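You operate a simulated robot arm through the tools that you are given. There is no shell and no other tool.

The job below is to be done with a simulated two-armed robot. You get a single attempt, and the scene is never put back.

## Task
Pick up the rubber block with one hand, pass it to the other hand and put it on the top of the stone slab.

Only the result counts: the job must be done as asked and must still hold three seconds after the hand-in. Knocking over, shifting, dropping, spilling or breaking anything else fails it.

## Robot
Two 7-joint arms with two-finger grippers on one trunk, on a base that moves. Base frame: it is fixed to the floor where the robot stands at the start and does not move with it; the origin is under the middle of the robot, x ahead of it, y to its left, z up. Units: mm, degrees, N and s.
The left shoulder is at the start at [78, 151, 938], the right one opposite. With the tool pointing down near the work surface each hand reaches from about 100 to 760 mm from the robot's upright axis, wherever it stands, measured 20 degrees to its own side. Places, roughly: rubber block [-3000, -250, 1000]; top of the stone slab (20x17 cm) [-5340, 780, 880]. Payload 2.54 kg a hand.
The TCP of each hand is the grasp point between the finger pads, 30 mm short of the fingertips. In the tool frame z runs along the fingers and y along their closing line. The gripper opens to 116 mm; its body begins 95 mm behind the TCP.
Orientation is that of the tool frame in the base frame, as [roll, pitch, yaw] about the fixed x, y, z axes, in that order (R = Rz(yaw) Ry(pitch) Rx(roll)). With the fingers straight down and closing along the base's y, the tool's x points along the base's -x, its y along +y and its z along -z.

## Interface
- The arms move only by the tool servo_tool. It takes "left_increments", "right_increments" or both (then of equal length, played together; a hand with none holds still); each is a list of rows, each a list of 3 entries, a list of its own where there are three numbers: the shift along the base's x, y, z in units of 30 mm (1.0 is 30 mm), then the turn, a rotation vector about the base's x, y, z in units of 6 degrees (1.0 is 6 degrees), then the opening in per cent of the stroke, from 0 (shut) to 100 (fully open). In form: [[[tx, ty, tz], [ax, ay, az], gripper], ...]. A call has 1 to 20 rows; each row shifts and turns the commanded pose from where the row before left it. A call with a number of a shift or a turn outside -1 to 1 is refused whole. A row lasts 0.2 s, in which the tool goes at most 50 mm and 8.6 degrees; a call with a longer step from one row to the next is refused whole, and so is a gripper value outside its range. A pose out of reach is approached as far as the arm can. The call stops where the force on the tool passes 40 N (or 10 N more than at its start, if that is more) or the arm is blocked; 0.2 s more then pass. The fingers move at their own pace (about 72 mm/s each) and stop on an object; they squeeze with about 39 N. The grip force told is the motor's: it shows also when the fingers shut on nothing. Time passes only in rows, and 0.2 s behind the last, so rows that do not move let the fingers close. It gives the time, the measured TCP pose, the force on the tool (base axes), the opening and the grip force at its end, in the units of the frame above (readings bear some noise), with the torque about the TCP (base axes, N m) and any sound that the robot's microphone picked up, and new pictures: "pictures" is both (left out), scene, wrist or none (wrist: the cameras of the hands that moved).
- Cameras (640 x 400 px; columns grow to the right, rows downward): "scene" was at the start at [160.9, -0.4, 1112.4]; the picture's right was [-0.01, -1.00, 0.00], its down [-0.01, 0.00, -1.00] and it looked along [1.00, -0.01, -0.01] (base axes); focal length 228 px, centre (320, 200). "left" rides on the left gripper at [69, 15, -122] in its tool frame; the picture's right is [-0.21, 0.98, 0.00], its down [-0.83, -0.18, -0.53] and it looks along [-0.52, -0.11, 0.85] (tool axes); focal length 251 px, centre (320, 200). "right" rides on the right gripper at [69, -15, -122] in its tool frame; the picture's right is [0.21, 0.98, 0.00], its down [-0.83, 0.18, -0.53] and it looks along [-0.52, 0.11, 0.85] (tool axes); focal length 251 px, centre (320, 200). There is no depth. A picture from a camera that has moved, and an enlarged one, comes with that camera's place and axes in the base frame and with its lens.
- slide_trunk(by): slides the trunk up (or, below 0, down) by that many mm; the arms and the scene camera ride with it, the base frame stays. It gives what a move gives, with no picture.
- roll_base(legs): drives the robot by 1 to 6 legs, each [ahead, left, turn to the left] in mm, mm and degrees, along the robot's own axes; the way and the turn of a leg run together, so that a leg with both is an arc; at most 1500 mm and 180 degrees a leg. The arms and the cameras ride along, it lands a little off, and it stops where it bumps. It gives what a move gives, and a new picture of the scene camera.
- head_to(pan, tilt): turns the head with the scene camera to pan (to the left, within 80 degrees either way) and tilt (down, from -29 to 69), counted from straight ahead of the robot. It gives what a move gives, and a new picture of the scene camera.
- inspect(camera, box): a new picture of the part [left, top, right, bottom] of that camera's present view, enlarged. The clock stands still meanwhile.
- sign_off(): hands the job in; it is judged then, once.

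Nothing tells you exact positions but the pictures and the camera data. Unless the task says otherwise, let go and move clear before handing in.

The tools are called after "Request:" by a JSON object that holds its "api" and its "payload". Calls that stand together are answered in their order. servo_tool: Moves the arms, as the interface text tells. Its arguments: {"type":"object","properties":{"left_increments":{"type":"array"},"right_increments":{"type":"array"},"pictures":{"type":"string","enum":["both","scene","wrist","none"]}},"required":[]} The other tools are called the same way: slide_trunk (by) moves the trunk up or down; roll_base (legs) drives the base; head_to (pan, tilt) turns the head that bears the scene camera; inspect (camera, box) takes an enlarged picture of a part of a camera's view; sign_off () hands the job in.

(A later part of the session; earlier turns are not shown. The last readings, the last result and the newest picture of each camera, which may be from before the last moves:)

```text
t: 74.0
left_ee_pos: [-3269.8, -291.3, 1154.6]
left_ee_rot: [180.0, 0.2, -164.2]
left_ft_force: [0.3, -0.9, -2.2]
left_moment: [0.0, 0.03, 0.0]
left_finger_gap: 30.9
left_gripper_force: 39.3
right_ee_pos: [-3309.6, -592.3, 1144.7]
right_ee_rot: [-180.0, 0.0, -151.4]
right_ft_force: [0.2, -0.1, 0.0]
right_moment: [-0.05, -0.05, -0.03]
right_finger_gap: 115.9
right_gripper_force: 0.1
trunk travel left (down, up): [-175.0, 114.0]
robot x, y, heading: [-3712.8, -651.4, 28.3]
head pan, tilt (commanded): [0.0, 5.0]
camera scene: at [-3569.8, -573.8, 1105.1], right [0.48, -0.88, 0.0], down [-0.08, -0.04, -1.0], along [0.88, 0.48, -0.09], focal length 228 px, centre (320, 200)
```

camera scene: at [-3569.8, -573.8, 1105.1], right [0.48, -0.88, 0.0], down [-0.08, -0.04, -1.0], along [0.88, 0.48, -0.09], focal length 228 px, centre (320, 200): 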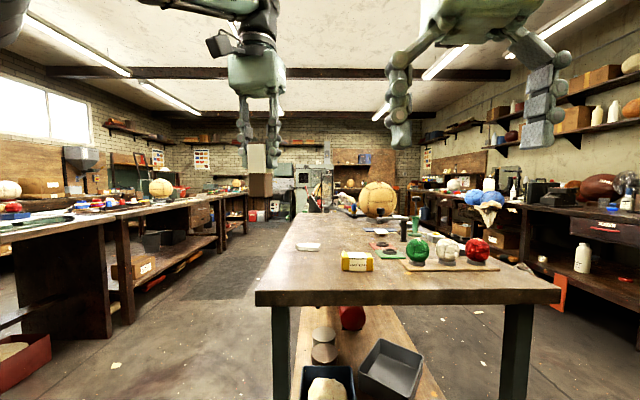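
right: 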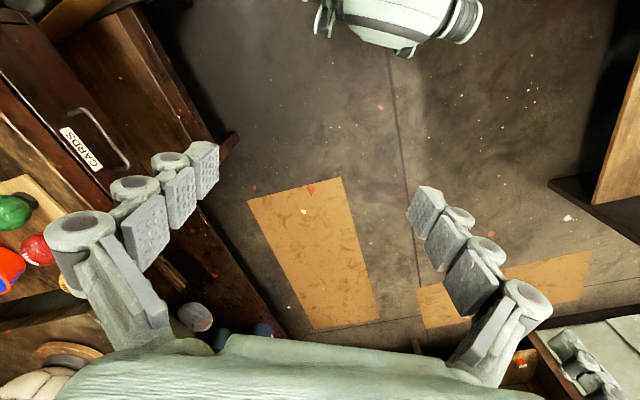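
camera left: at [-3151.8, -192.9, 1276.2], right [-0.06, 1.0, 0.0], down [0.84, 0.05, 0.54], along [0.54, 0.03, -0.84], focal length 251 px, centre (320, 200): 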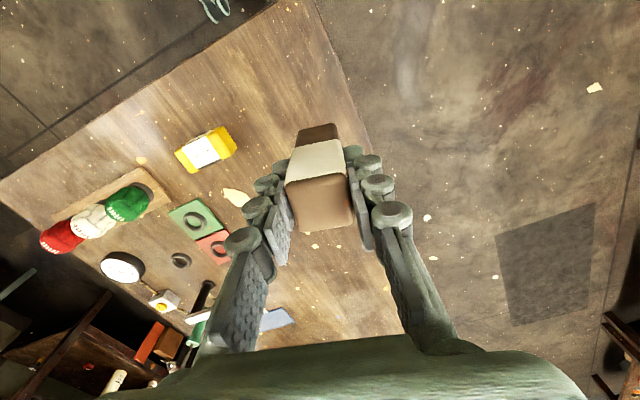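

The block hangs below the left gripper with its brown lower half free. I bring the left hand in front of the chest, yaw it, and begin tilting it so that its fingers will point to the robot's right with the block's free end outward.

Request:
{"api": "servo_tool", "payload": {"left_increments": [[[-0.419, -0.51, -0.361], [0, 0, 0.764], 0], [[-0.419, -0.51, -0.361], [0, 0, 0.764], 0], [[-0.419, -0.51, -0.361], [0, 0, 0.764], 0], [[-0.419, -0.51, -0.361], [0, 0, 0.764], 0], [[-0.419, -0.51, -0.361], [0, 0, 0.764], 0], [[-0.419, -0.51, -0.361], [0, 0, 0.764], 0], [[0, 0, 0], [-0.7265, -0.6871, 0], 0], [[0, 0, 0], [-0.7265, -0.6871, 0], 0], [[0, 0, 0], [-0.7265, -0.6871, 0], 0], [[0, 0, 0], [-0.7265, -0.6871, 0], 0], [[0, 0, 0], [-0.7265, -0.6871, 0], 0], [[0, 0, 0], [0, 0, 0], 0]], "pictures": "both"}}

```text
t: 76.6
left_ee_pos: [-3346.1, -382.2, 1090.0]
left_ee_rot: [-149.8, 0.3, -136.3]
left_ft_force: [-0.2, -0.2, -1.3]
left_moment: [0.03, 0.02, 0.02]
left_finger_gap: 31.0
left_gripper_force: 38.9
right_ee_pos: [-3308.8, -593.4, 1144.3]
right_ee_rot: [-179.9, 0.0, -151.3]
right_ft_force: [0.2, 0.6, 0.1]
right_moment: [-0.01, -0.02, 0.0]
right_finger_gap: 116.2
right_gripper_force: 0.0
trunk travel left (down, up): [-175.0, 114.0]
robot x, y, heading: [-3713.8, -649.9, 28.4]
head pan, tilt (commanded): [0.0, 5.0]
camera scene: at [-3569.8, -573.9, 1105.2], right [0.48, -0.88, 0.0], down [-0.08, -0.04, -1.0], along [0.88, 0.48, -0.09], focal length 228 px, centre (320, 200)
camera left: at [-3448.1, -377.7, 1187.6], right [-0.43, 0.76, -0.49], down [0.52, 0.65, 0.56], along [0.74, -0.02, -0.67], focal length 251 px, centre (320, 200)
```

scene: 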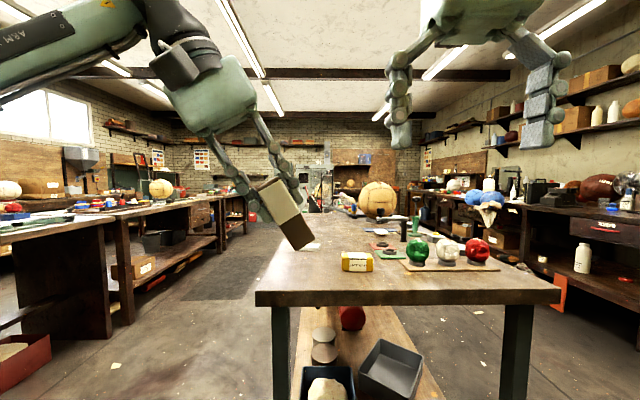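
left: 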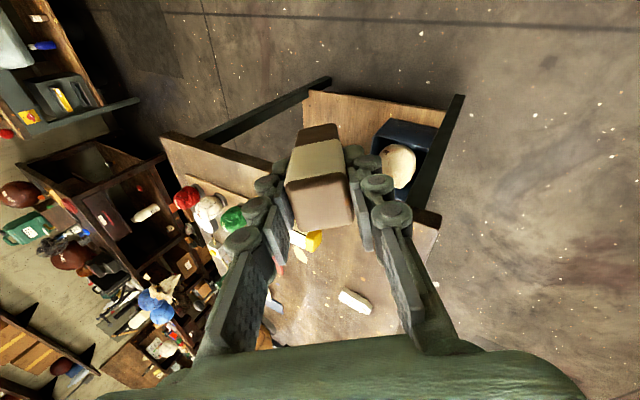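

The tilt works with no reach trouble. I finish tilting the left hand to horizontal while raising the right hand and turning it by -60 degrees so its fingers will straddle the block.

Request:
{"api": "servo_tool", "payload": {"left_increments": [[[0, 0, 0], [-0.7265, -0.6871, 0], 0], [[0, 0, 0], [-0.7265, -0.6871, 0], 0], [[0, 0, 0], [-0.7265, -0.6871, 0], 0], [[0, 0, 0], [-0.7265, -0.6871, 0], 0], [[0, 0, 0], [-0.7265, -0.6871, 0], 0], [[0, 0, 0], [-0.7265, -0.6871, 0], 0], [[0, 0, 0], [-0.7265, -0.6871, 0], 0], [[0, 0, 0], [-0.7265, -0.6871, 0], 0], [[0, 0, 0], [-0.7265, -0.6871, 0], 0], [[0, 0, 0], [-0.7265, -0.6871, 0], 0], [[0, 0, 0], [0, 0, 0], 0]], "right_increments": [[[0, 0, 0.32], [0, 0, -1], 100], [[0, 0, 0.32], [0, 0, -1], 100], [[0, 0, 0.32], [0, 0, -1], 100], [[0, 0, 0.32], [0, 0, -1], 100], [[0, 0, 0.32], [0, 0, -1], 100], [[0, 0, 0.32], [0, 0, -1], 100], [[0, 0, 0.32], [0, 0, -1], 100], [[0, 0, 0.32], [0, 0, -1], 100], [[0, 0, 0.32], [0, 0, -1], 100], [[0, 0, 0.32], [0, 0, -1], 100], [[0, 0, 0], [0, 0, 0], 100]], "pictures": "both"}}

```text
t: 79.0
left_ee_pos: [-3345.7, -383.8, 1088.9]
left_ee_rot: [-89.9, 0.0, -136.3]
left_ft_force: [0.5, 0.6, -1.4]
left_moment: [0.0, 0.06, -0.02]
left_finger_gap: 31.0
left_gripper_force: 39.4
right_ee_pos: [-3271.6, -575.8, 1190.0]
right_ee_rot: [180.0, 0.1, 148.5]
right_ft_force: [0.0, 0.5, 0.3]
right_moment: [-0.02, 0.03, 0.03]
right_finger_gap: 116.2
right_gripper_force: 0.0
right hand out of reach, approached as far as the arm can: row 5, 6, 7, 8, 10
trunk travel left (down, up): [-175.0, 114.0]
robot x, y, heading: [-3712.4, -650.1, 28.4]
head pan, tilt (commanded): [0.0, 5.0]
camera scene: at [-3569.8, -573.8, 1105.2], right [0.48, -0.88, 0.0], down [-0.08, -0.04, -1.0], along [0.88, 0.48, -0.09], focal length 228 px, centre (320, 200)
camera right: at [-3337.2, -551.1, 1313.3], right [0.33, 0.94, 0.0], down [0.8, -0.28, 0.53], along [0.5, -0.17, -0.85], focal length 251 px, centre (320, 200)
camera left: at [-3480.5, -343.3, 1074.3], right [0.16, 0.15, -0.98], down [0.23, 0.96, 0.18], along [0.96, -0.25, 0.12], focal length 251 px, centre (320, 200)
```

scene: 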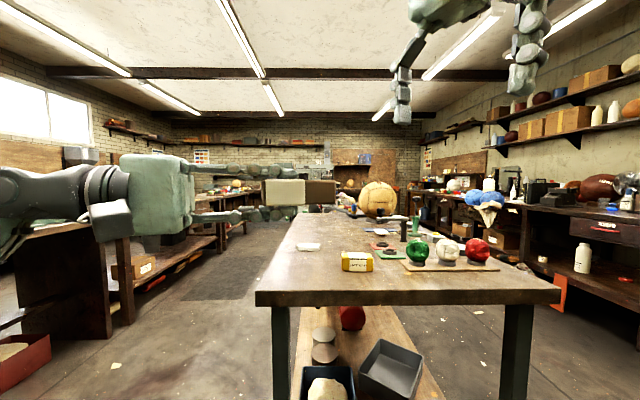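
right: 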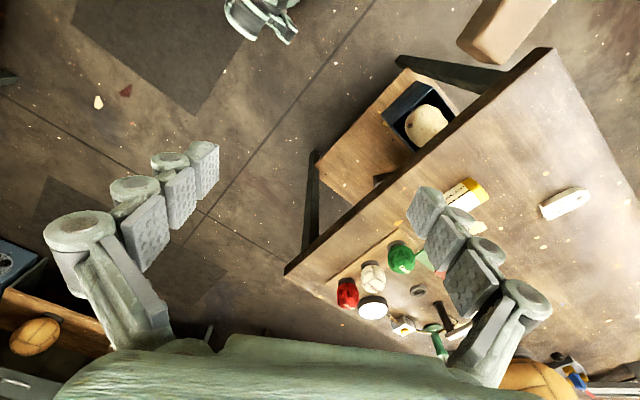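
left: 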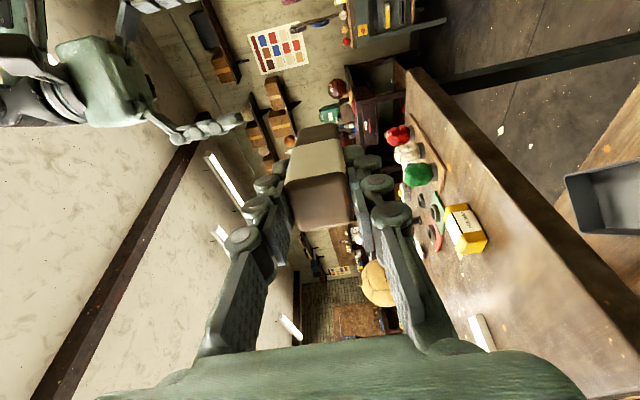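

The left hand holds the block horizontally, free brown end pointing right; tool-down at z 1190 is about the top of the right hand's reach. I lower the left hand by 80 mm and bring the right hand over the block's free end at z 1130.

Request:
{"api": "servo_tool", "payload": {"left_increments": [[[0, 0, -0.889], [0, 0, 0], 0], [[0, 0, -0.889], [0, 0, 0], 0], [[0, 0, -0.889], [0, 0, 0], 0], [[0, 0, 0], [0, 0, 0], 0], [[0, 0, 0], [0, 0, 0], 0], [[0, 0, 0], [0, 0, 0], 0], [[0, 0, 0], [0, 0, 0], 0], [[0, 0, 0], [0, 0, 0], 0], [[0, 0, 0], [0, 0, 0], 0]], "right_increments": [[[0, 0, -0.667], [0, 0, 0], 100], [[0, 0, -0.667], [0, 0, 0], 100], [[0, 0, -0.667], [0, 0, 0], 100], [[-0.254, 1.0, 0], [0, 0, -0.494], 100], [[-0.254, 1.0, 0], [0, 0, -0.494], 100], [[-0.254, 1.0, 0], [0, 0, -0.494], 100], [[-0.254, 1.0, 0], [0, 0, -0.494], 100], [[-0.254, 1.0, 0], [0, 0, -0.494], 100], [[0, 0, 0], [0, 0, 0], 100]], "pictures": "both"}}

```text
t: 81.0
left_ee_pos: [-3346.8, -383.1, 1009.1]
left_ee_rot: [-90.0, 0.0, -136.4]
left_ft_force: [-0.4, -0.2, -1.1]
left_moment: [0.02, 0.04, 0.03]
left_finger_gap: 31.1
left_gripper_force: 39.0
right_ee_pos: [-3307.2, -425.9, 1131.3]
right_ee_rot: [180.0, 0.1, 133.7]
right_ft_force: [-0.1, -1.2, -0.8]
right_moment: [-0.05, 0.0, -0.01]
right_finger_gap: 116.1
right_gripper_force: 0.1
trunk travel left (down, up): [-175.0, 114.0]
robot x, y, heading: [-3714.1, -651.7, 28.5]
head pan, tilt (commanded): [0.0, 5.0]
camera scene: at [-3569.8, -573.8, 1105.1], right [0.48, -0.88, 0.0], down [-0.08, -0.04, -1.0], along [0.88, 0.48, -0.09], focal length 228 px, centre (320, 200)
camera right: at [-3365.8, -385.7, 1253.3], right [0.56, 0.83, 0.0], down [0.7, -0.47, 0.53], along [0.44, -0.3, -0.85], focal length 251 px, centre (320, 200)
camera left: at [-3481.9, -342.8, 994.6], right [0.15, 0.15, -0.98], down [0.23, 0.96, 0.18], along [0.96, -0.25, 0.11], focal length 251 px, centre (320, 200)
```

scene: 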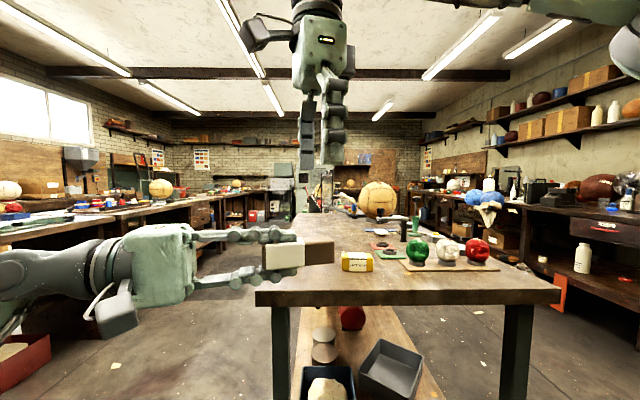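
right: 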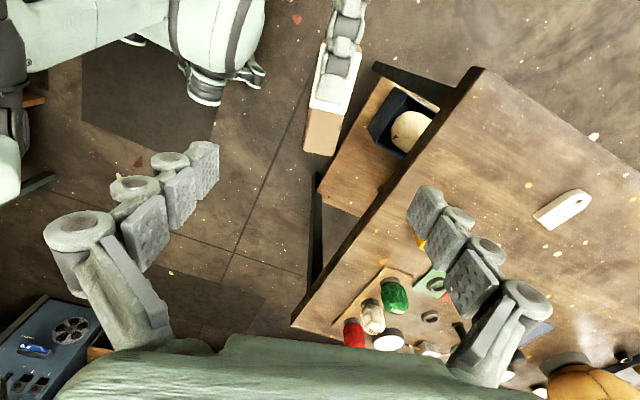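
left: 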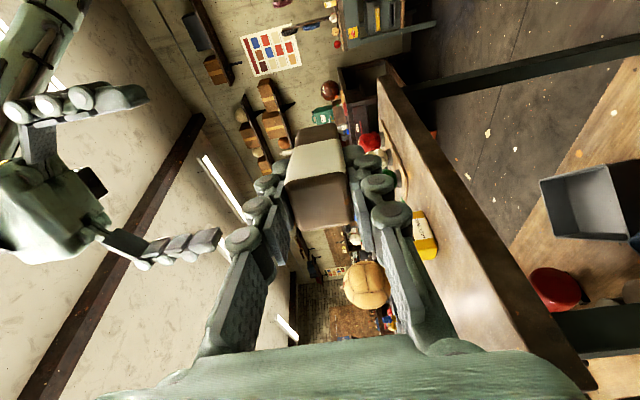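

The block's free end is at about (-3293, -438) with its axis just under the right hand's TCP, as computed. I lower the right hand to z 1028 so the open fingers straddle the free end, without closing yet.

Request:
{"api": "servo_tool", "payload": {"right_increments": [[[-0.02, 0.06, -0.861], [0, 0, 0], 100], [[0, 0, -0.861], [0, 0, 0], 100], [[0, 0, -0.861], [0, 0, 0], 100], [[0, 0, -0.861], [0, 0, 0], 100], [[0, 0, 0], [0, 0, 0], 100]], "pictures": "both"}}

```text
t: 82.2
left_ee_pos: [-3347.9, -383.6, 1009.4]
left_ee_rot: [-90.0, -0.1, -136.3]
left_ft_force: [0.8, -0.5, -1.1]
left_moment: [0.02, 0.03, 0.01]
left_finger_gap: 30.8
left_gripper_force: 38.8
right_ee_pos: [-3308.2, -423.2, 1028.3]
right_ee_rot: [-179.9, -0.1, 133.9]
right_ft_force: [0.1, 0.0, -0.4]
right_moment: [-0.01, 0.01, 0.03]
right_finger_gap: 115.8
right_gripper_force: 0.2
trunk travel left (down, up): [-175.0, 114.0]
robot x, y, heading: [-3712.2, -652.5, 28.3]
head pan, tilt (commanded): [0.0, 5.0]
camera scene: at [-3569.8, -573.8, 1105.2], right [0.48, -0.88, 0.0], down [-0.08, -0.04, -1.0], along [0.88, 0.48, -0.09], focal length 228 px, centre (320, 200)
camera right: at [-3366.5, -383.0, 1149.6], right [0.56, 0.83, 0.0], down [0.7, -0.47, 0.53], along [0.44, -0.3, -0.85], focal length 251 px, centre (320, 200)
```

scene: 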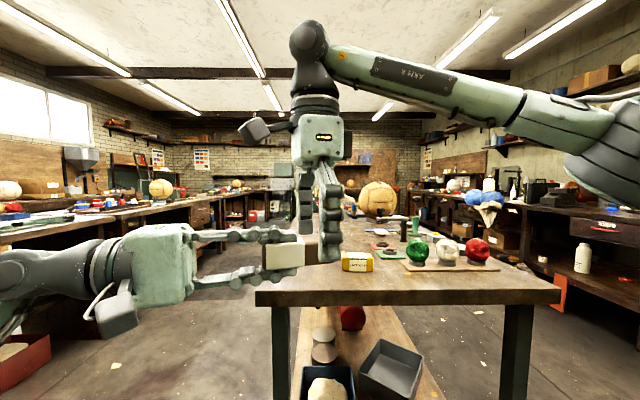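
right: 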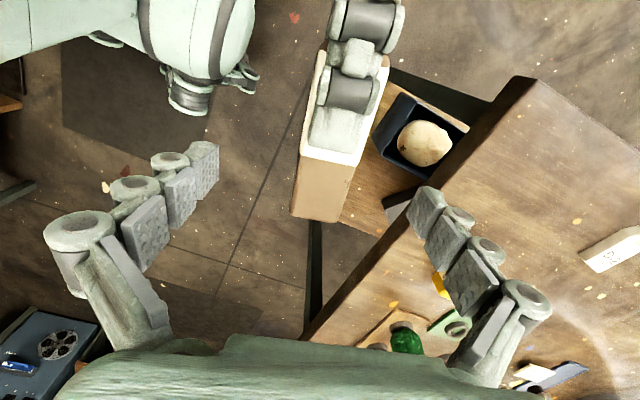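

The right hand's TCP lies on the block's free brown end, about 19 mm from its end and 28 mm from the left fingertips. I close the right hand on it.

Request:
{"api": "servo_tool", "payload": {"right_increments": [[[0, 0, 0], [0, 0, 0], 40], [[0, 0, 0], [0, 0, 0], 30], [[0, 0, 0], [0, 0, 0], 25], [[0, 0, 0], [0, 0, 0], 10], [[0, 0, 0], [0, 0, 0], 0], [[0, 0, 0], [0, 0, 0], 0], [[0, 0, 0], [0, 0, 0], 0]], "pictures": "both"}}

```text
t: 83.8
left_ee_pos: [-3347.7, -383.9, 1009.0]
left_ee_rot: [-90.0, 0.0, -136.4]
left_ft_force: [-4.6, -5.0, -0.7]
left_moment: [0.03, 0.08, 0.09]
left_finger_gap: 30.8
left_gripper_force: 39.0
right_ee_pos: [-3308.0, -422.0, 1026.3]
right_ee_rot: [179.9, 0.0, 133.7]
right_ft_force: [4.8, 4.2, -0.4]
right_moment: [0.08, -0.1, -0.41]
right_finger_gap: 31.0
right_gripper_force: 39.3
trunk travel left (down, up): [-175.0, 114.0]
robot x, y, heading: [-3712.8, -651.0, 28.3]
head pan, tilt (commanded): [0.0, 5.0]
camera scene: at [-3569.8, -573.8, 1105.1], right [0.48, -0.88, 0.0], down [-0.08, -0.04, -1.0], along [0.88, 0.48, -0.09], focal length 228 px, centre (320, 200)
camera right: at [-3366.2, -382.9, 1149.8], right [0.56, 0.83, 0.0], down [0.7, -0.47, 0.53], along [0.44, -0.3, -0.85], focal length 251 px, centre (320, 200)
```

scene: 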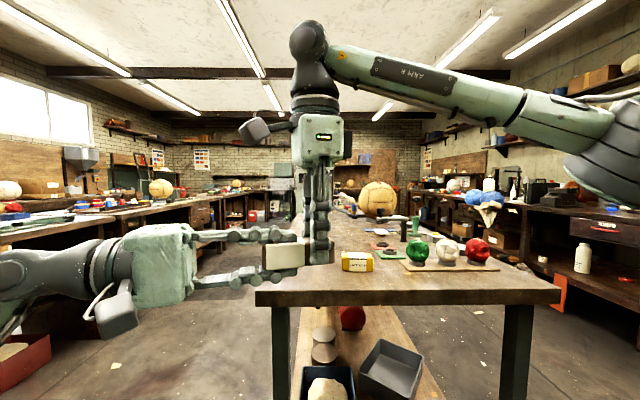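
right: 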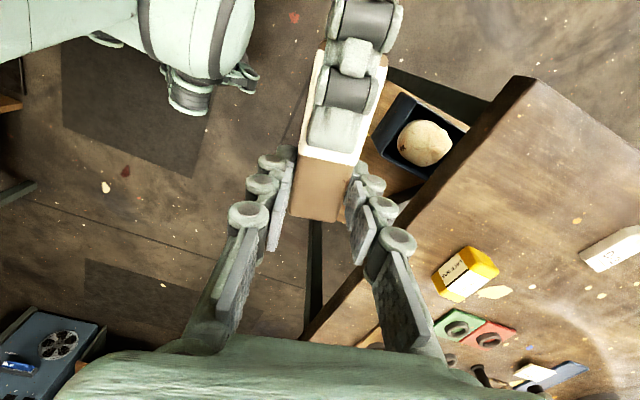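

Both hands hold the block (31 mm, 39 N each). I open the left hand partly to let go.

Request:
{"api": "servo_tool", "payload": {"left_increments": [[[0, 0, 0], [0, 0, 0], 40], [[0, 0, 0], [0, 0, 0], 50], [[0, 0, 0], [0, 0, 0], 55], [[0, 0, 0], [0, 0, 0], 55]], "right_increments": [[[0, 0, 0], [0, 0, 0], 0], [[0, 0, 0], [0, 0, 0], 0], [[0, 0, 0], [0, 0, 0], 0], [[0, 0, 0], [0, 0, 0], 0]], "pictures": "both"}}

```text
t: 84.8
left_ee_pos: [-3346.0, -382.2, 1009.4]
left_ee_rot: [-90.0, -0.1, -136.4]
left_ft_force: [-0.1, 1.0, 0.4]
left_moment: [-0.04, 0.01, 0.02]
left_finger_gap: 63.8
left_gripper_force: 0.0
right_ee_pos: [-3307.8, -423.4, 1027.5]
right_ee_rot: [-179.9, 0.0, 133.8]
right_ft_force: [-0.1, -0.1, 1.0]
right_moment: [-0.03, -0.05, 0.0]
right_finger_gap: 30.9
right_gripper_force: 38.7
trunk travel left (down, up): [-175.0, 114.0]
robot x, y, heading: [-3712.4, -652.9, 28.5]
head pan, tilt (commanded): [0.0, 5.0]
camera scene: at [-3569.8, -573.8, 1105.1], right [0.48, -0.88, 0.0], down [-0.08, -0.04, -1.0], along [0.88, 0.48, -0.09], focal length 228 px, centre (320, 200)
camera right: at [-3366.6, -383.0, 1149.8], right [0.56, 0.83, 0.0], down [0.7, -0.47, 0.53], along [0.44, -0.3, -0.85], focal length 251 px, centre (320, 200)
camera left: at [-3481.9, -342.8, 994.7], right [0.15, 0.15, -0.98], down [0.23, 0.96, 0.18], along [0.96, -0.25, 0.11], focal length 251 px, centre (320, 200)
```

scene: 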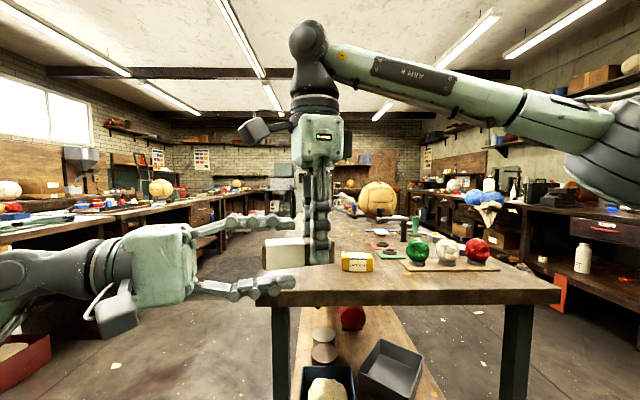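
right: 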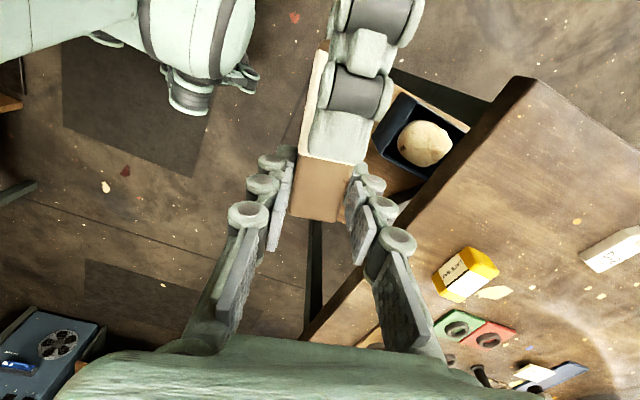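
left: 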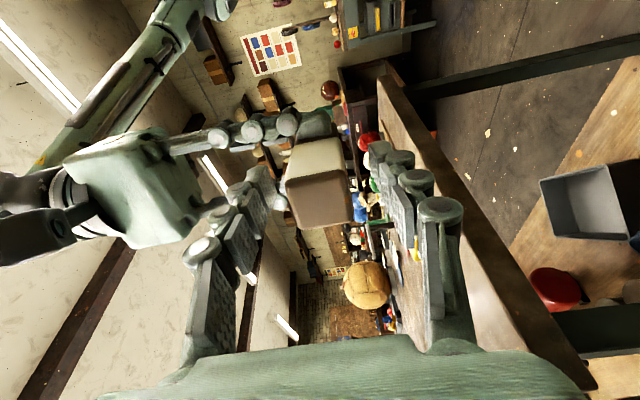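

The right hand now holds the block alone. I pull the left hand straight back along its fingers by 150 mm.

Request:
{"api": "servo_tool", "payload": {"left_increments": [[[-0.5, 0.52, 0], [0, 0, 0], 55], [[-0.69, 0.724, 0], [0, 0, 0], 55], [[-0.69, 0.724, 0], [0, 0, 0], 55], [[-0.69, 0.724, 0], [0, 0, 0], 55], [[-0.69, 0.724, 0], [0, 0, 0], 55], [[0, 0, 0], [0, 0, 0], 55]], "right_increments": [[[0, 0, 0], [0, 0, 0], 0], [[0, 0, 0], [0, 0, 0], 0], [[0, 0, 0], [0, 0, 0], 0], [[0, 0, 0], [0, 0, 0], 0], [[0, 0, 0], [0, 0, 0], 0], [[0, 0, 0], [0, 0, 0], 0]], "pictures": "both"}}

```text
t: 86.2
left_ee_pos: [-3443.5, -279.7, 1009.7]
left_ee_rot: [-90.0, 0.0, -136.4]
left_ft_force: [-1.3, -0.2, 0.2]
left_moment: [0.01, -0.02, 0.0]
left_finger_gap: 64.0
left_gripper_force: 0.1
right_ee_pos: [-3307.9, -423.1, 1028.5]
right_ee_rot: [180.0, 0.0, 133.8]
right_ft_force: [-0.6, -0.6, 0.4]
right_moment: [-0.02, -0.03, 0.0]
right_finger_gap: 30.9
right_gripper_force: 39.5
trunk travel left (down, up): [-175.0, 114.0]
robot x, y, heading: [-3710.8, -649.3, 28.3]
head pan, tilt (commanded): [0.0, 5.0]
camera scene: at [-3569.8, -573.8, 1105.1], right [0.48, -0.88, 0.0], down [-0.08, -0.04, -1.0], along [0.88, 0.48, -0.09], focal length 228 px, centre (320, 200)
camera right: at [-3366.5, -383.0, 1149.8], right [0.56, 0.83, 0.0], down [0.7, -0.47, 0.53], along [0.44, -0.3, -0.85], focal length 251 px, centre (320, 200)
camera left: at [-3578.3, -239.4, 994.8], right [0.15, 0.15, -0.98], down [0.23, 0.96, 0.18], along [0.96, -0.25, 0.11], focal length 251 px, centre (320, 200)
```

scene: 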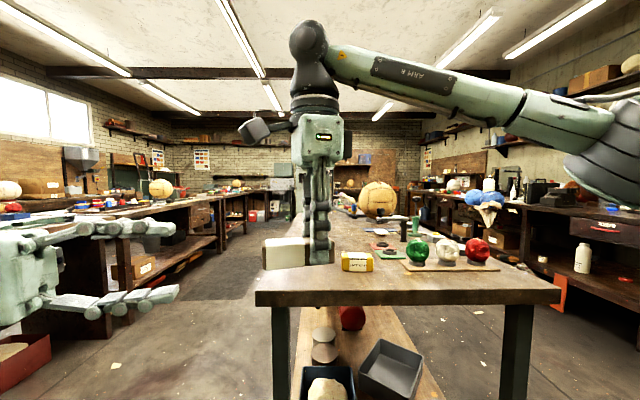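
right: 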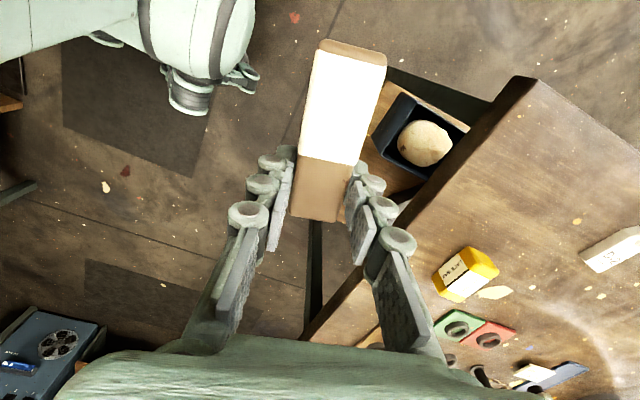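
left: 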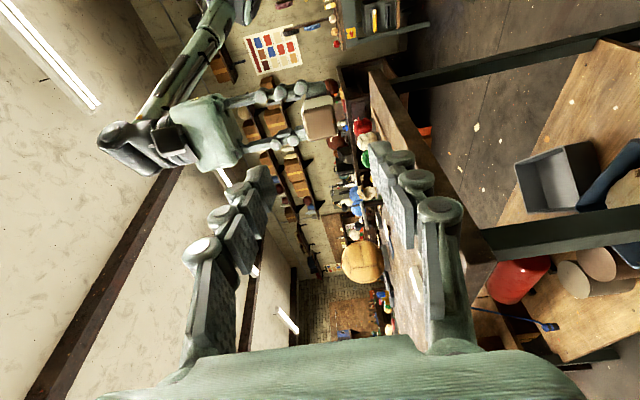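

The handover is complete. I turn the left hand back to point down and tuck it in, and move the right hand with the block to its own side for driving.

Request:
{"api": "servo_tool", "payload": {"left_increments": [[[-0.193, -0.026, 0.244], [0.7265, 0.6871, 0], 55], [[-0.193, -0.026, 0.244], [0.7265, 0.6871, 0], 55], [[-0.193, -0.026, 0.244], [0.7265, 0.6871, 0], 55], [[-0.193, -0.026, 0.244], [0.7265, 0.6871, 0], 55], [[-0.193, -0.026, 0.244], [0.7265, 0.6871, 0], 55], [[-0.193, -0.026, 0.244], [0.7265, 0.6871, 0], 55], [[-0.193, -0.026, 0.244], [0.7265, 0.6871, 0], 55], [[-0.193, -0.026, 0.244], [0.7265, 0.6871, 0], 55], [[-0.193, -0.026, 0.244], [0.7265, 0.6871, 0], 55], [[-0.193, -0.026, 0.244], [0.7265, 0.6871, 0], 55], [[-0.193, -0.026, 0.244], [0.7265, 0.6871, 0], 55], [[-0.193, -0.026, 0.244], [0.7265, 0.6871, 0], 55], [[-0.193, -0.026, 0.244], [0.7265, 0.6871, 0], 55], [[-0.193, -0.026, 0.244], [0.7265, 0.6871, 0], 55], [[-0.193, -0.026, 0.244], [0.7265, 0.6871, 0], 55], [[0, 0, 0], [0, 0, 0], 0]], "right_increments": [[[-0.01, -0.281, 0.071], [0, 0, 0], 0], [[-0.01, -0.281, 0.071], [0, 0, 0], 0], [[-0.01, -0.281, 0.071], [0, 0, 0], 0], [[-0.01, -0.281, 0.071], [0, 0, 0], 0], [[-0.01, -0.281, 0.071], [0, 0, 0], 0], [[-0.01, -0.281, 0.071], [0, 0, 0], 0], [[-0.01, -0.281, 0.071], [0, 0, 0], 0], [[-0.01, -0.281, 0.071], [0, 0, 0], 0], [[-0.01, -0.281, 0.071], [0, 0, 0], 0], [[-0.01, -0.281, 0.071], [0, 0, 0], 0], [[-0.01, -0.281, 0.071], [0, 0, 0], 0], [[-0.01, -0.281, 0.071], [0, 0, 0], 0], [[-0.01, -0.281, 0.071], [0, 0, 0], 0], [[-0.01, -0.281, 0.071], [0, 0, 0], 0], [[-0.01, -0.281, 0.071], [0, 0, 0], 0], [[0, 0, 0], [0, 0, 0], 0]], "pictures": "both"}}

Request:
{"api": "head_to", "payload": {"pan": 80, "tilt": 18}}

```text
t: 89.6
left_ee_pos: [-3529.2, -293.9, 1116.5]
left_ee_rot: [-179.8, 0.3, -136.6]
left_ft_force: [-0.2, 0.8, -0.4]
left_moment: [0.01, -0.02, 0.0]
left_finger_gap: 11.7
left_gripper_force: 2.0
right_ee_pos: [-3313.8, -548.8, 1059.6]
right_ee_rot: [179.9, 0.1, 133.9]
right_ft_force: [0.0, 0.9, -1.5]
right_moment: [-0.01, -0.02, 0.0]
right_finger_gap: 30.7
right_gripper_force: 39.0
trunk travel left (down, up): [-175.0, 114.0]
robot x, y, heading: [-3711.8, -652.2, 28.8]
head pan, tilt (commanded): [0.0, 5.0]
camera scene: at [-3569.8, -573.7, 1105.1], right [0.48, -0.88, 0.0], down [-0.08, -0.04, -1.0], along [0.88, 0.48, -0.09], focal length 228 px, centre (320, 200)
camera right: at [-3372.2, -508.5, 1181.5], right [0.56, 0.83, 0.0], down [0.7, -0.47, 0.53], along [0.44, -0.3, -0.85], focal length 251 px, centre (320, 200)
camera left: at [-3590.2, -331.4, 1238.8], right [-0.52, 0.86, 0.0], down [0.72, 0.43, 0.54], along [0.46, 0.28, -0.84], focal length 251 px, centre (320, 200)
```

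scene: 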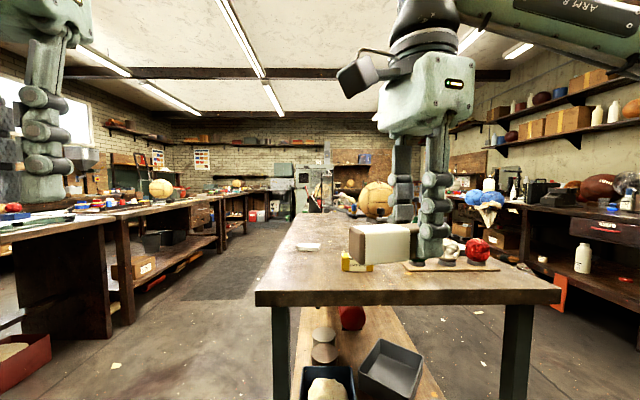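
right: 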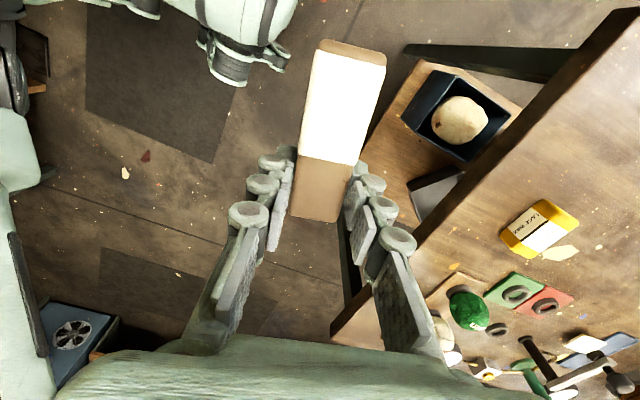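
left: 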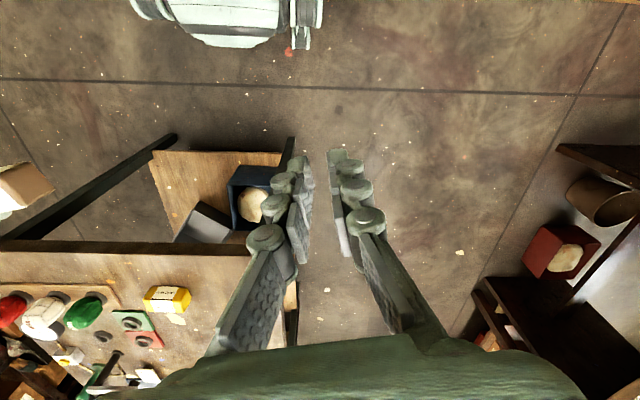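

```text
t: 91.1
left_ee_pos: [-3528.4, -294.8, 1116.3]
left_ee_rot: [-179.9, 0.3, -136.6]
left_ft_force: [-0.3, 0.3, 0.4]
left_moment: [0.03, 0.03, -0.01]
left_finger_gap: 0.1
left_gripper_force: 29.1
right_ee_pos: [-3313.8, -548.1, 1059.4]
right_ee_rot: [180.0, 0.0, 133.7]
right_ft_force: [0.5, -0.4, -0.6]
right_moment: [-0.01, -0.01, 0.02]
right_finger_gap: 30.6
right_gripper_force: 39.3
trunk travel left (down, up): [-175.0, 114.0]
robot x, y, heading: [-3714.1, -650.3, 28.5]
head pan, tilt (commanded): [80.0, 18.0]
camera scene: at [-3680.1, -529.2, 1084.1], right [0.95, 0.32, 0.0], down [0.1, -0.29, -0.95], along [-0.3, 0.9, -0.31], focal length 228 px, centre (320, 200)
```

scene: 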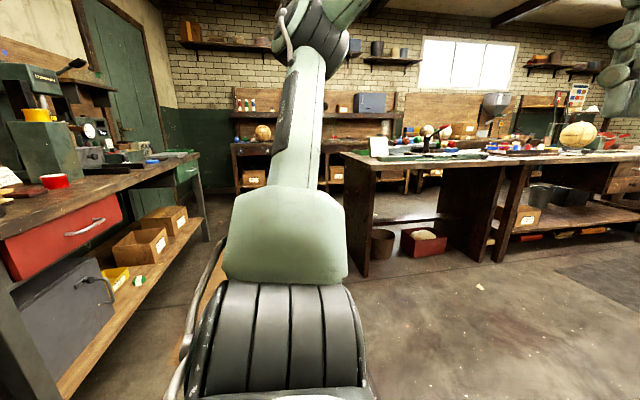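

The slab should be at the far end of the green-drawered bench on the left. I zoom in there.

Request:
{"api": "inspect", "payload": {"camera": "scene", "box": [0, 60, 220, 240]}}

Request:
{"api": "inspect", "payload": {"camera": "scene", "box": [100, 125, 220, 200]}}

```text
2.22 times, centred on (110, 150) of scene
camera zoom: at [-3680.1, -529.2, 1084.1], right [0.95, 0.32, 0.0], down [0.1, -0.29, -0.95], along [-0.3, 0.9, -0.31], focal length 508 px, centre (787, 311)
```

zoom: 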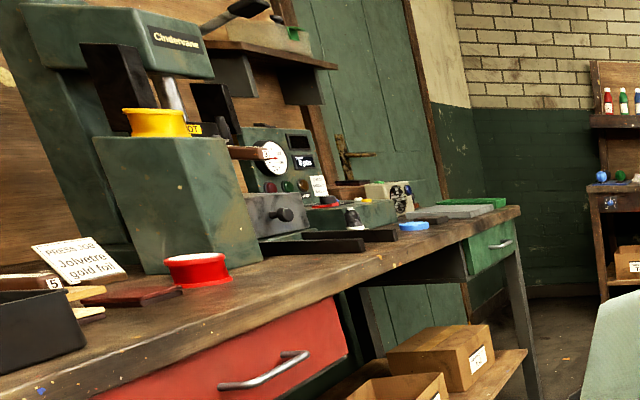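

```text
5.33 times, centred on (160, 162) of scene
camera zoom: at [-3680.1, -529.2, 1084.1], right [0.95, 0.32, 0.0], down [0.1, -0.29, -0.95], along [-0.3, 0.9, -0.31], focal length 1218 px, centre (1173, 400)
```

zoom: 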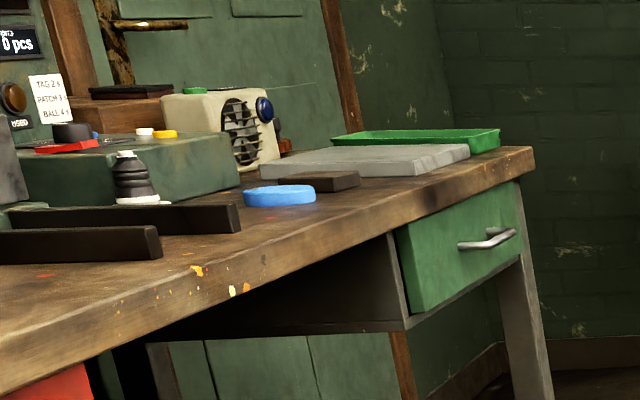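

The grey flat stone slab lies at the far end of that bench, between a brown wedge and a green tray, matching the given place. I strafe left along the bench in two stages, still facing away from it, keeping 500 mm or more of distance behind.

Request:
{"api": "roll_base", "payload": {"legs": [[50, 950, 0]]}}

```text
t: 100.7
left_ee_pos: [-3945.6, 577.1, 1116.6]
left_ee_rot: [-179.8, 0.4, -136.6]
left_ft_force: [0.2, -0.7, 0.5]
left_moment: [-0.03, 0.01, -0.01]
left_finger_gap: 0.0
left_gripper_force: 28.3
right_ee_pos: [-3731.2, 322.9, 1059.6]
right_ee_rot: [180.0, 0.0, 133.8]
right_ft_force: [-0.2, 0.6, -1.4]
right_moment: [-0.06, -0.02, 0.02]
right_finger_gap: 30.8
right_gripper_force: 39.2
trunk travel left (down, up): [-175.0, 114.0]
robot x, y, heading: [-4130.6, 220.0, 28.8]
head pan, tilt (commanded): [80.0, 18.0]
camera scene: at [-4097.6, 341.4, 1084.1], right [0.95, 0.32, 0.0], down [0.1, -0.29, -0.95], along [-0.3, 0.9, -0.31], focal length 228 px, centre (320, 200)
```

scene: 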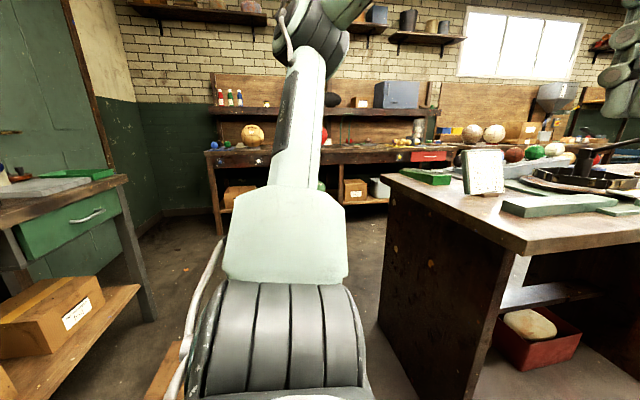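

Half-way along, I see the slab at the left on the bench end. I zoom in on it for a better fix.

Request:
{"api": "inspect", "payload": {"camera": "scene", "box": [0, 140, 140, 228]}}

```text
4.55 times, centred on (70, 184) of scene
camera zoom: at [-4097.6, 341.4, 1084.1], right [0.95, 0.32, 0.0], down [0.1, -0.29, -0.95], along [-0.3, 0.9, -0.31], focal length 1038 px, centre (1456, 273)
```

zoom: 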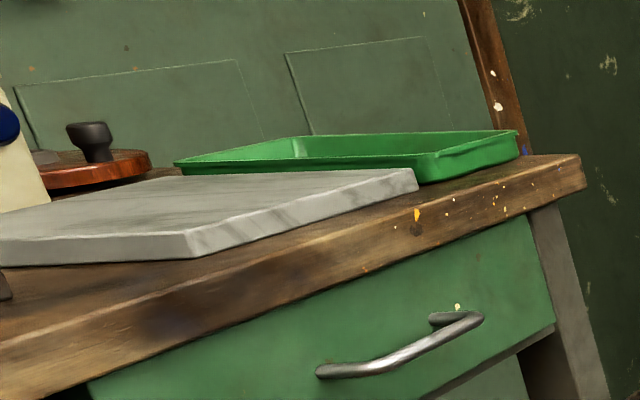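

The slab's front edge runs from about (-5201, 731) to (-5304, 917), its centre near (-5330, 782). I strafe another 960 mm left and then turn right by 180 degrees to face the bench.

Request:
{"api": "roll_base", "payload": {"legs": [[0, 960, 0]]}}

Request:
{"api": "head_to", "payload": {"pan": 0, "tilt": 25}}

```text
t: 110.2
left_ee_pos: [-4403.6, 1411.6, 1116.9]
left_ee_rot: [-179.9, 0.3, -136.3]
left_ft_force: [-0.2, -0.3, 0.1]
left_moment: [0.0, -0.02, 0.01]
left_finger_gap: 0.1
left_gripper_force: 28.8
right_ee_pos: [-4187.8, 1158.5, 1059.5]
right_ee_rot: [180.0, 0.0, 133.9]
right_ft_force: [0.8, 0.9, -1.0]
right_moment: [-0.02, 0.01, 0.02]
right_finger_gap: 31.0
right_gripper_force: 39.1
trunk travel left (down, up): [-175.0, 114.0]
robot x, y, heading: [-4587.6, 1050.6, 28.8]
head pan, tilt (commanded): [80.0, 18.0]
camera scene: at [-4554.5, 1176.0, 1084.1], right [0.95, 0.32, 0.0], down [0.1, -0.29, -0.95], along [-0.31, 0.9, -0.31], focal length 228 px, centre (320, 200)
```

scene: 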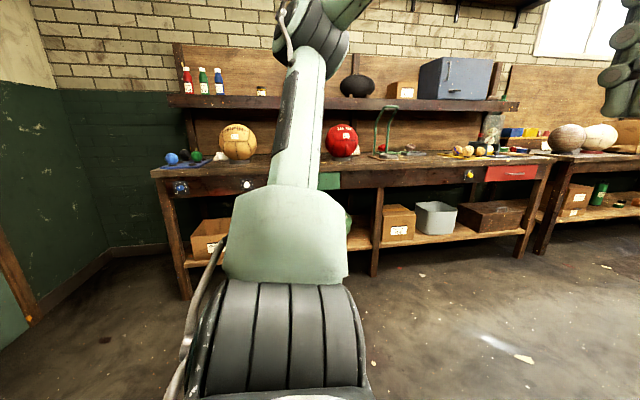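

```text
t: 111.7
left_ee_pos: [-4402.8, 1412.1, 1116.7]
left_ee_rot: [-180.0, 0.3, -136.3]
left_ft_force: [0.4, 0.1, 0.2]
left_moment: [0.01, -0.01, -0.01]
left_finger_gap: 0.1
left_gripper_force: 28.6
right_ee_pos: [-4188.6, 1158.7, 1059.7]
right_ee_rot: [-180.0, 0.1, 134.0]
right_ft_force: [-0.7, -0.6, -1.6]
right_moment: [-0.03, -0.02, 0.02]
right_finger_gap: 31.1
right_gripper_force: 39.0
trunk travel left (down, up): [-175.0, 114.0]
robot x, y, heading: [-4587.1, 1056.5, 28.9]
head pan, tilt (commanded): [0.0, 25.0]
camera scene: at [-4443.7, 1132.1, 1072.7], right [0.48, -0.88, 0.0], down [-0.37, -0.2, -0.91], along [0.79, 0.44, -0.42], focal length 228 px, centre (320, 200)
```

scene: 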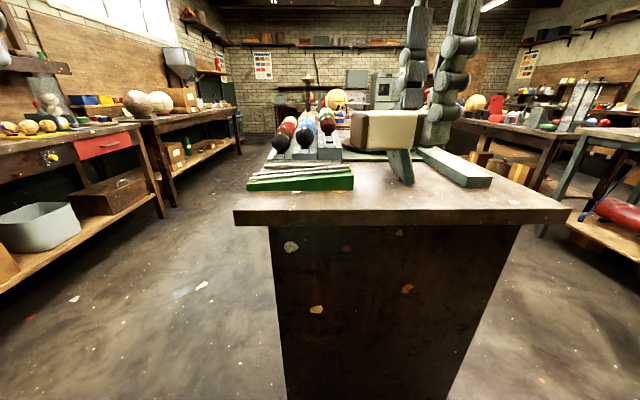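

The window bench end is 510 mm ahead and the slab bench about 590 mm behind, so I can turn here. I turn right by 180 degrees toward the slab.

Request:
{"api": "roll_base", "payload": {"legs": [[0, 0, -180]]}}

```text
t: 119.7
left_ee_pos: [-4766.5, 695.1, 1116.8]
left_ee_rot: [-179.9, 0.3, 44.1]
left_ft_force: [-0.3, 0.3, 0.8]
left_moment: [-0.05, 0.0, 0.0]
left_finger_gap: 0.0
left_gripper_force: 28.5
right_ee_pos: [-4984.6, 945.6, 1059.3]
right_ee_rot: [-179.9, 0.1, -45.4]
right_ft_force: [-1.2, -0.6, -1.5]
right_moment: [0.01, 0.03, -0.03]
right_finger_gap: 30.9
right_gripper_force: 39.0
trunk travel left (down, up): [-175.0, 114.0]
robot x, y, heading: [-4584.6, 1057.7, -150.6]
head pan, tilt (commanded): [0.0, 25.0]
camera scene: at [-4723.7, 976.3, 1072.7], right [-0.49, 0.87, 0.0], down [0.37, 0.21, -0.91], along [-0.79, -0.44, -0.42], focal length 228 px, centre (320, 200)
```

scene: 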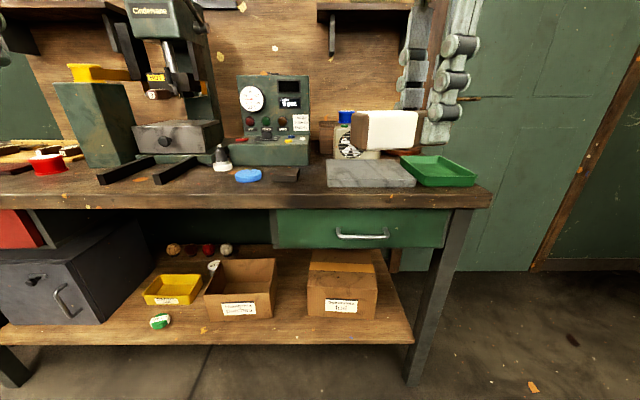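

The slab is now right ahead beneath the held block. I zoom in to measure it and its neighbours.

Request:
{"api": "inspect", "payload": {"camera": "scene", "box": [270, 130, 500, 240]}}

Request:
{"api": "inspect", "payload": {"camera": "scene", "box": [310, 130, 430, 205]}}

```text
2.78 times, centred on (385, 185) of scene
camera zoom: at [-4723.7, 976.3, 1072.7], right [-0.49, 0.87, 0.0], down [0.37, 0.21, -0.91], along [-0.79, -0.44, -0.42], focal length 636 px, centre (139, 242)
```

zoom: 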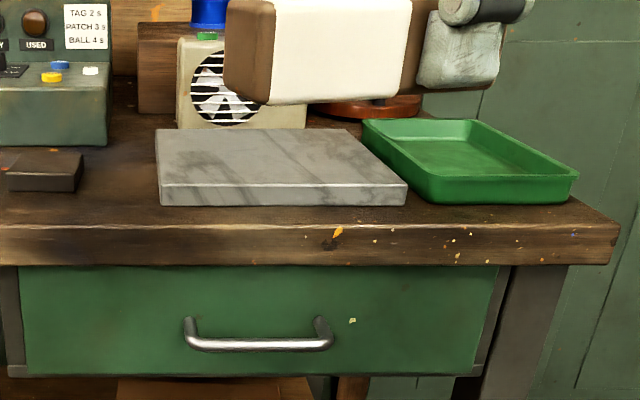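

```text
5.33 times, centred on (370, 168) of scene
camera zoom: at [-4723.7, 976.3, 1072.7], right [-0.49, 0.87, 0.0], down [0.37, 0.21, -0.91], along [-0.79, -0.44, -0.42], focal length 1218 px, centre (53, 373)
```

zoom: 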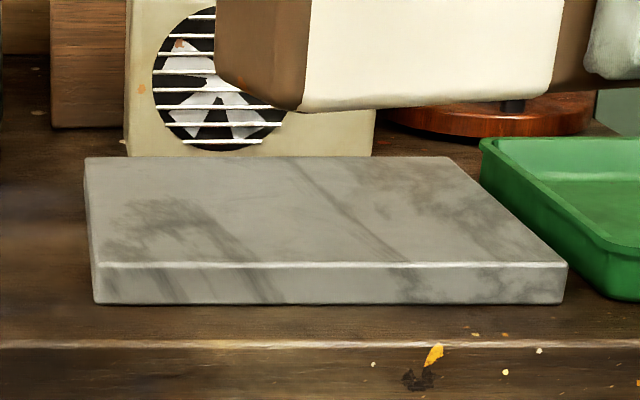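

The slab measures as centred at about (-5336, 779) with its top at z about 880, its front edge some 640 mm ahead of my axis. I drive 215 mm closer and look again.

Request:
{"api": "roll_base", "payload": {"legs": [[215, 0, 0]]}}

Request:
{"api": "head_to", "payload": {"pan": -15, "tilt": 32}}

Request:
{"api": "inspect", "payload": {"camera": "scene", "box": [220, 100, 420, 225]}}

```text
t: 121.3
left_ee_pos: [-4951.6, 591.5, 1115.9]
left_ee_rot: [-179.9, 0.2, 44.2]
left_ft_force: [-0.5, 0.6, -0.9]
left_moment: [0.0, -0.02, -0.01]
left_finger_gap: 0.0
left_gripper_force: 28.9
right_ee_pos: [-5169.4, 842.1, 1059.4]
right_ee_rot: [179.9, 0.0, -45.3]
right_ft_force: [-0.2, 0.0, -1.1]
right_moment: [0.04, -0.01, 0.01]
right_finger_gap: 30.7
right_gripper_force: 39.1
trunk travel left (down, up): [-175.0, 114.0]
robot x, y, heading: [-4768.8, 949.1, -150.7]
head pan, tilt (commanded): [0.0, 25.0]
camera scene: at [-4908.6, 872.5, 1072.6], right [-0.49, 0.87, 0.0], down [0.37, 0.21, -0.91], along [-0.79, -0.44, -0.42], focal length 228 px, centre (320, 200)
```

scene: 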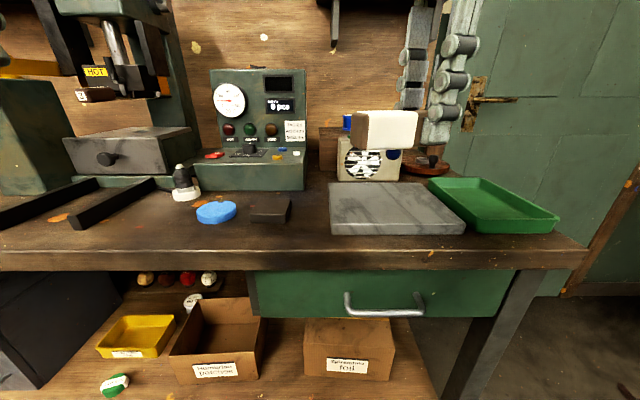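

```text
t: 122.1
left_ee_pos: [-4951.3, 591.1, 1117.5]
left_ee_rot: [-179.8, 0.3, 44.2]
left_ft_force: [0.5, 0.0, 1.4]
left_moment: [0.02, 0.0, 0.02]
left_finger_gap: 0.1
left_gripper_force: 28.7
right_ee_pos: [-5168.9, 843.2, 1058.8]
right_ee_rot: [180.0, 0.0, -45.4]
right_ft_force: [-0.5, -0.5, -2.1]
right_moment: [0.04, 0.0, -0.03]
right_finger_gap: 31.0
right_gripper_force: 39.1
trunk travel left (down, up): [-175.0, 114.0]
robot x, y, heading: [-4770.0, 953.7, -150.7]
head pan, tilt (commanded): [-15.0, 32.0]
camera scene: at [-4914.7, 895.6, 1061.6], right [-0.25, 0.97, 0.0], down [0.51, 0.13, -0.85], along [-0.82, -0.21, -0.53], focal length 228 px, centre (320, 200)
```

scene: 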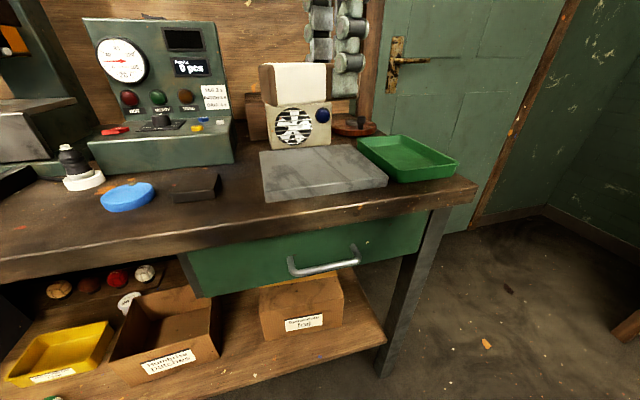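

```text
3.20 times, centred on (320, 162) of scene
camera zoom: at [-4914.7, 895.6, 1061.6], right [-0.25, 0.97, 0.0], down [0.51, 0.13, -0.85], along [-0.82, -0.21, -0.53], focal length 731 px, centre (320, 320)
```

zoom: 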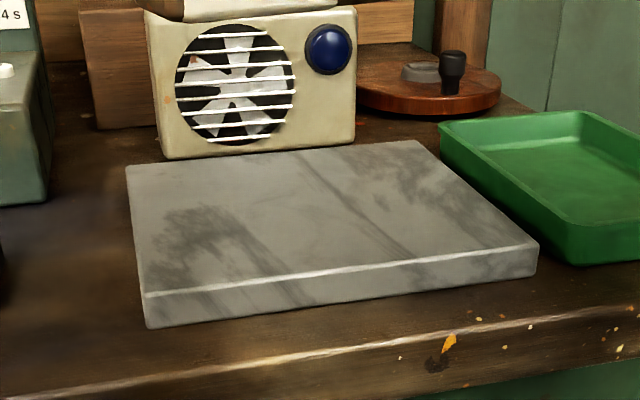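

Two views agree: slab centre near (-5334, 781), top at z 880; the fan box behind it is 966 mm tall at about 60 mm from the slab's back edge. I move the right hand over the slab, turning it -15 degrees to line the block up with the slab.

Request:
{"api": "servo_tool", "payload": {"right_increments": [[[-0.849, -0.182, 0], [0, 0, -0.362], 0], [[-0.849, -0.182, 0], [0, 0, -0.362], 0], [[-0.849, -0.182, 0], [0, 0, -0.362], 0], [[-0.849, -0.182, 0], [0, 0, -0.362], 0], [[-0.849, -0.182, 0], [0, 0, -0.362], 0], [[-0.849, -0.182, 0], [0, 0, -0.362], 0], [[-0.849, -0.182, 0], [0, 0, -0.362], 0], [[0, 0, 0], [0, 0, 0], 0]], "pictures": "both"}}

```text
t: 123.9
left_ee_pos: [-4951.0, 592.5, 1116.8]
left_ee_rot: [-180.0, 0.3, 44.2]
left_ft_force: [0.2, 0.3, 1.1]
left_moment: [-0.04, -0.01, 0.01]
left_finger_gap: 0.0
left_gripper_force: 28.6
right_ee_pos: [-5347.9, 803.9, 1057.8]
right_ee_rot: [180.0, 0.0, -60.6]
right_ft_force: [-0.3, 0.0, -2.4]
right_moment: [0.01, -0.01, -0.04]
right_finger_gap: 31.1
right_gripper_force: 39.0
trunk travel left (down, up): [-175.0, 114.0]
robot x, y, heading: [-4771.6, 948.3, -150.5]
head pan, tilt (commanded): [-15.0, 32.0]
camera scene: at [-4914.7, 895.7, 1061.6], right [-0.25, 0.97, 0.0], down [0.51, 0.13, -0.85], along [-0.82, -0.21, -0.53], focal length 228 px, centre (320, 200)
camera right: at [-5299.9, 752.7, 1180.7], right [-0.75, -0.67, 0.0], down [-0.56, 0.63, 0.53], along [-0.36, 0.4, -0.85], focal length 251 px, centre (320, 200)
```

scene: 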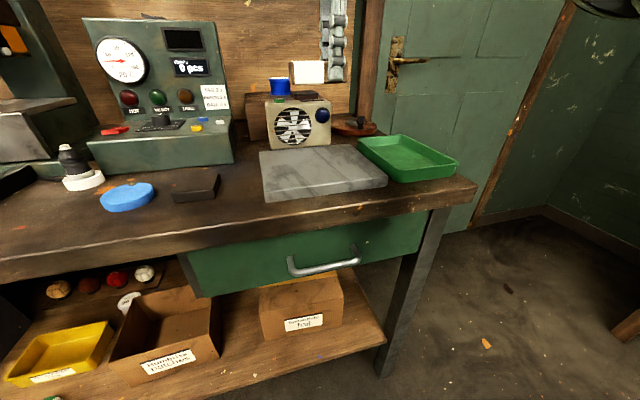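
right: 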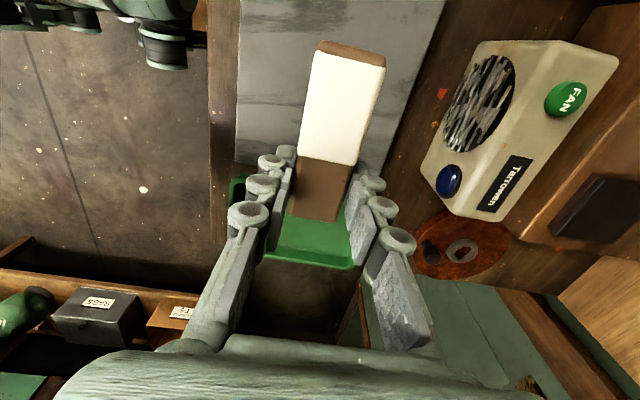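

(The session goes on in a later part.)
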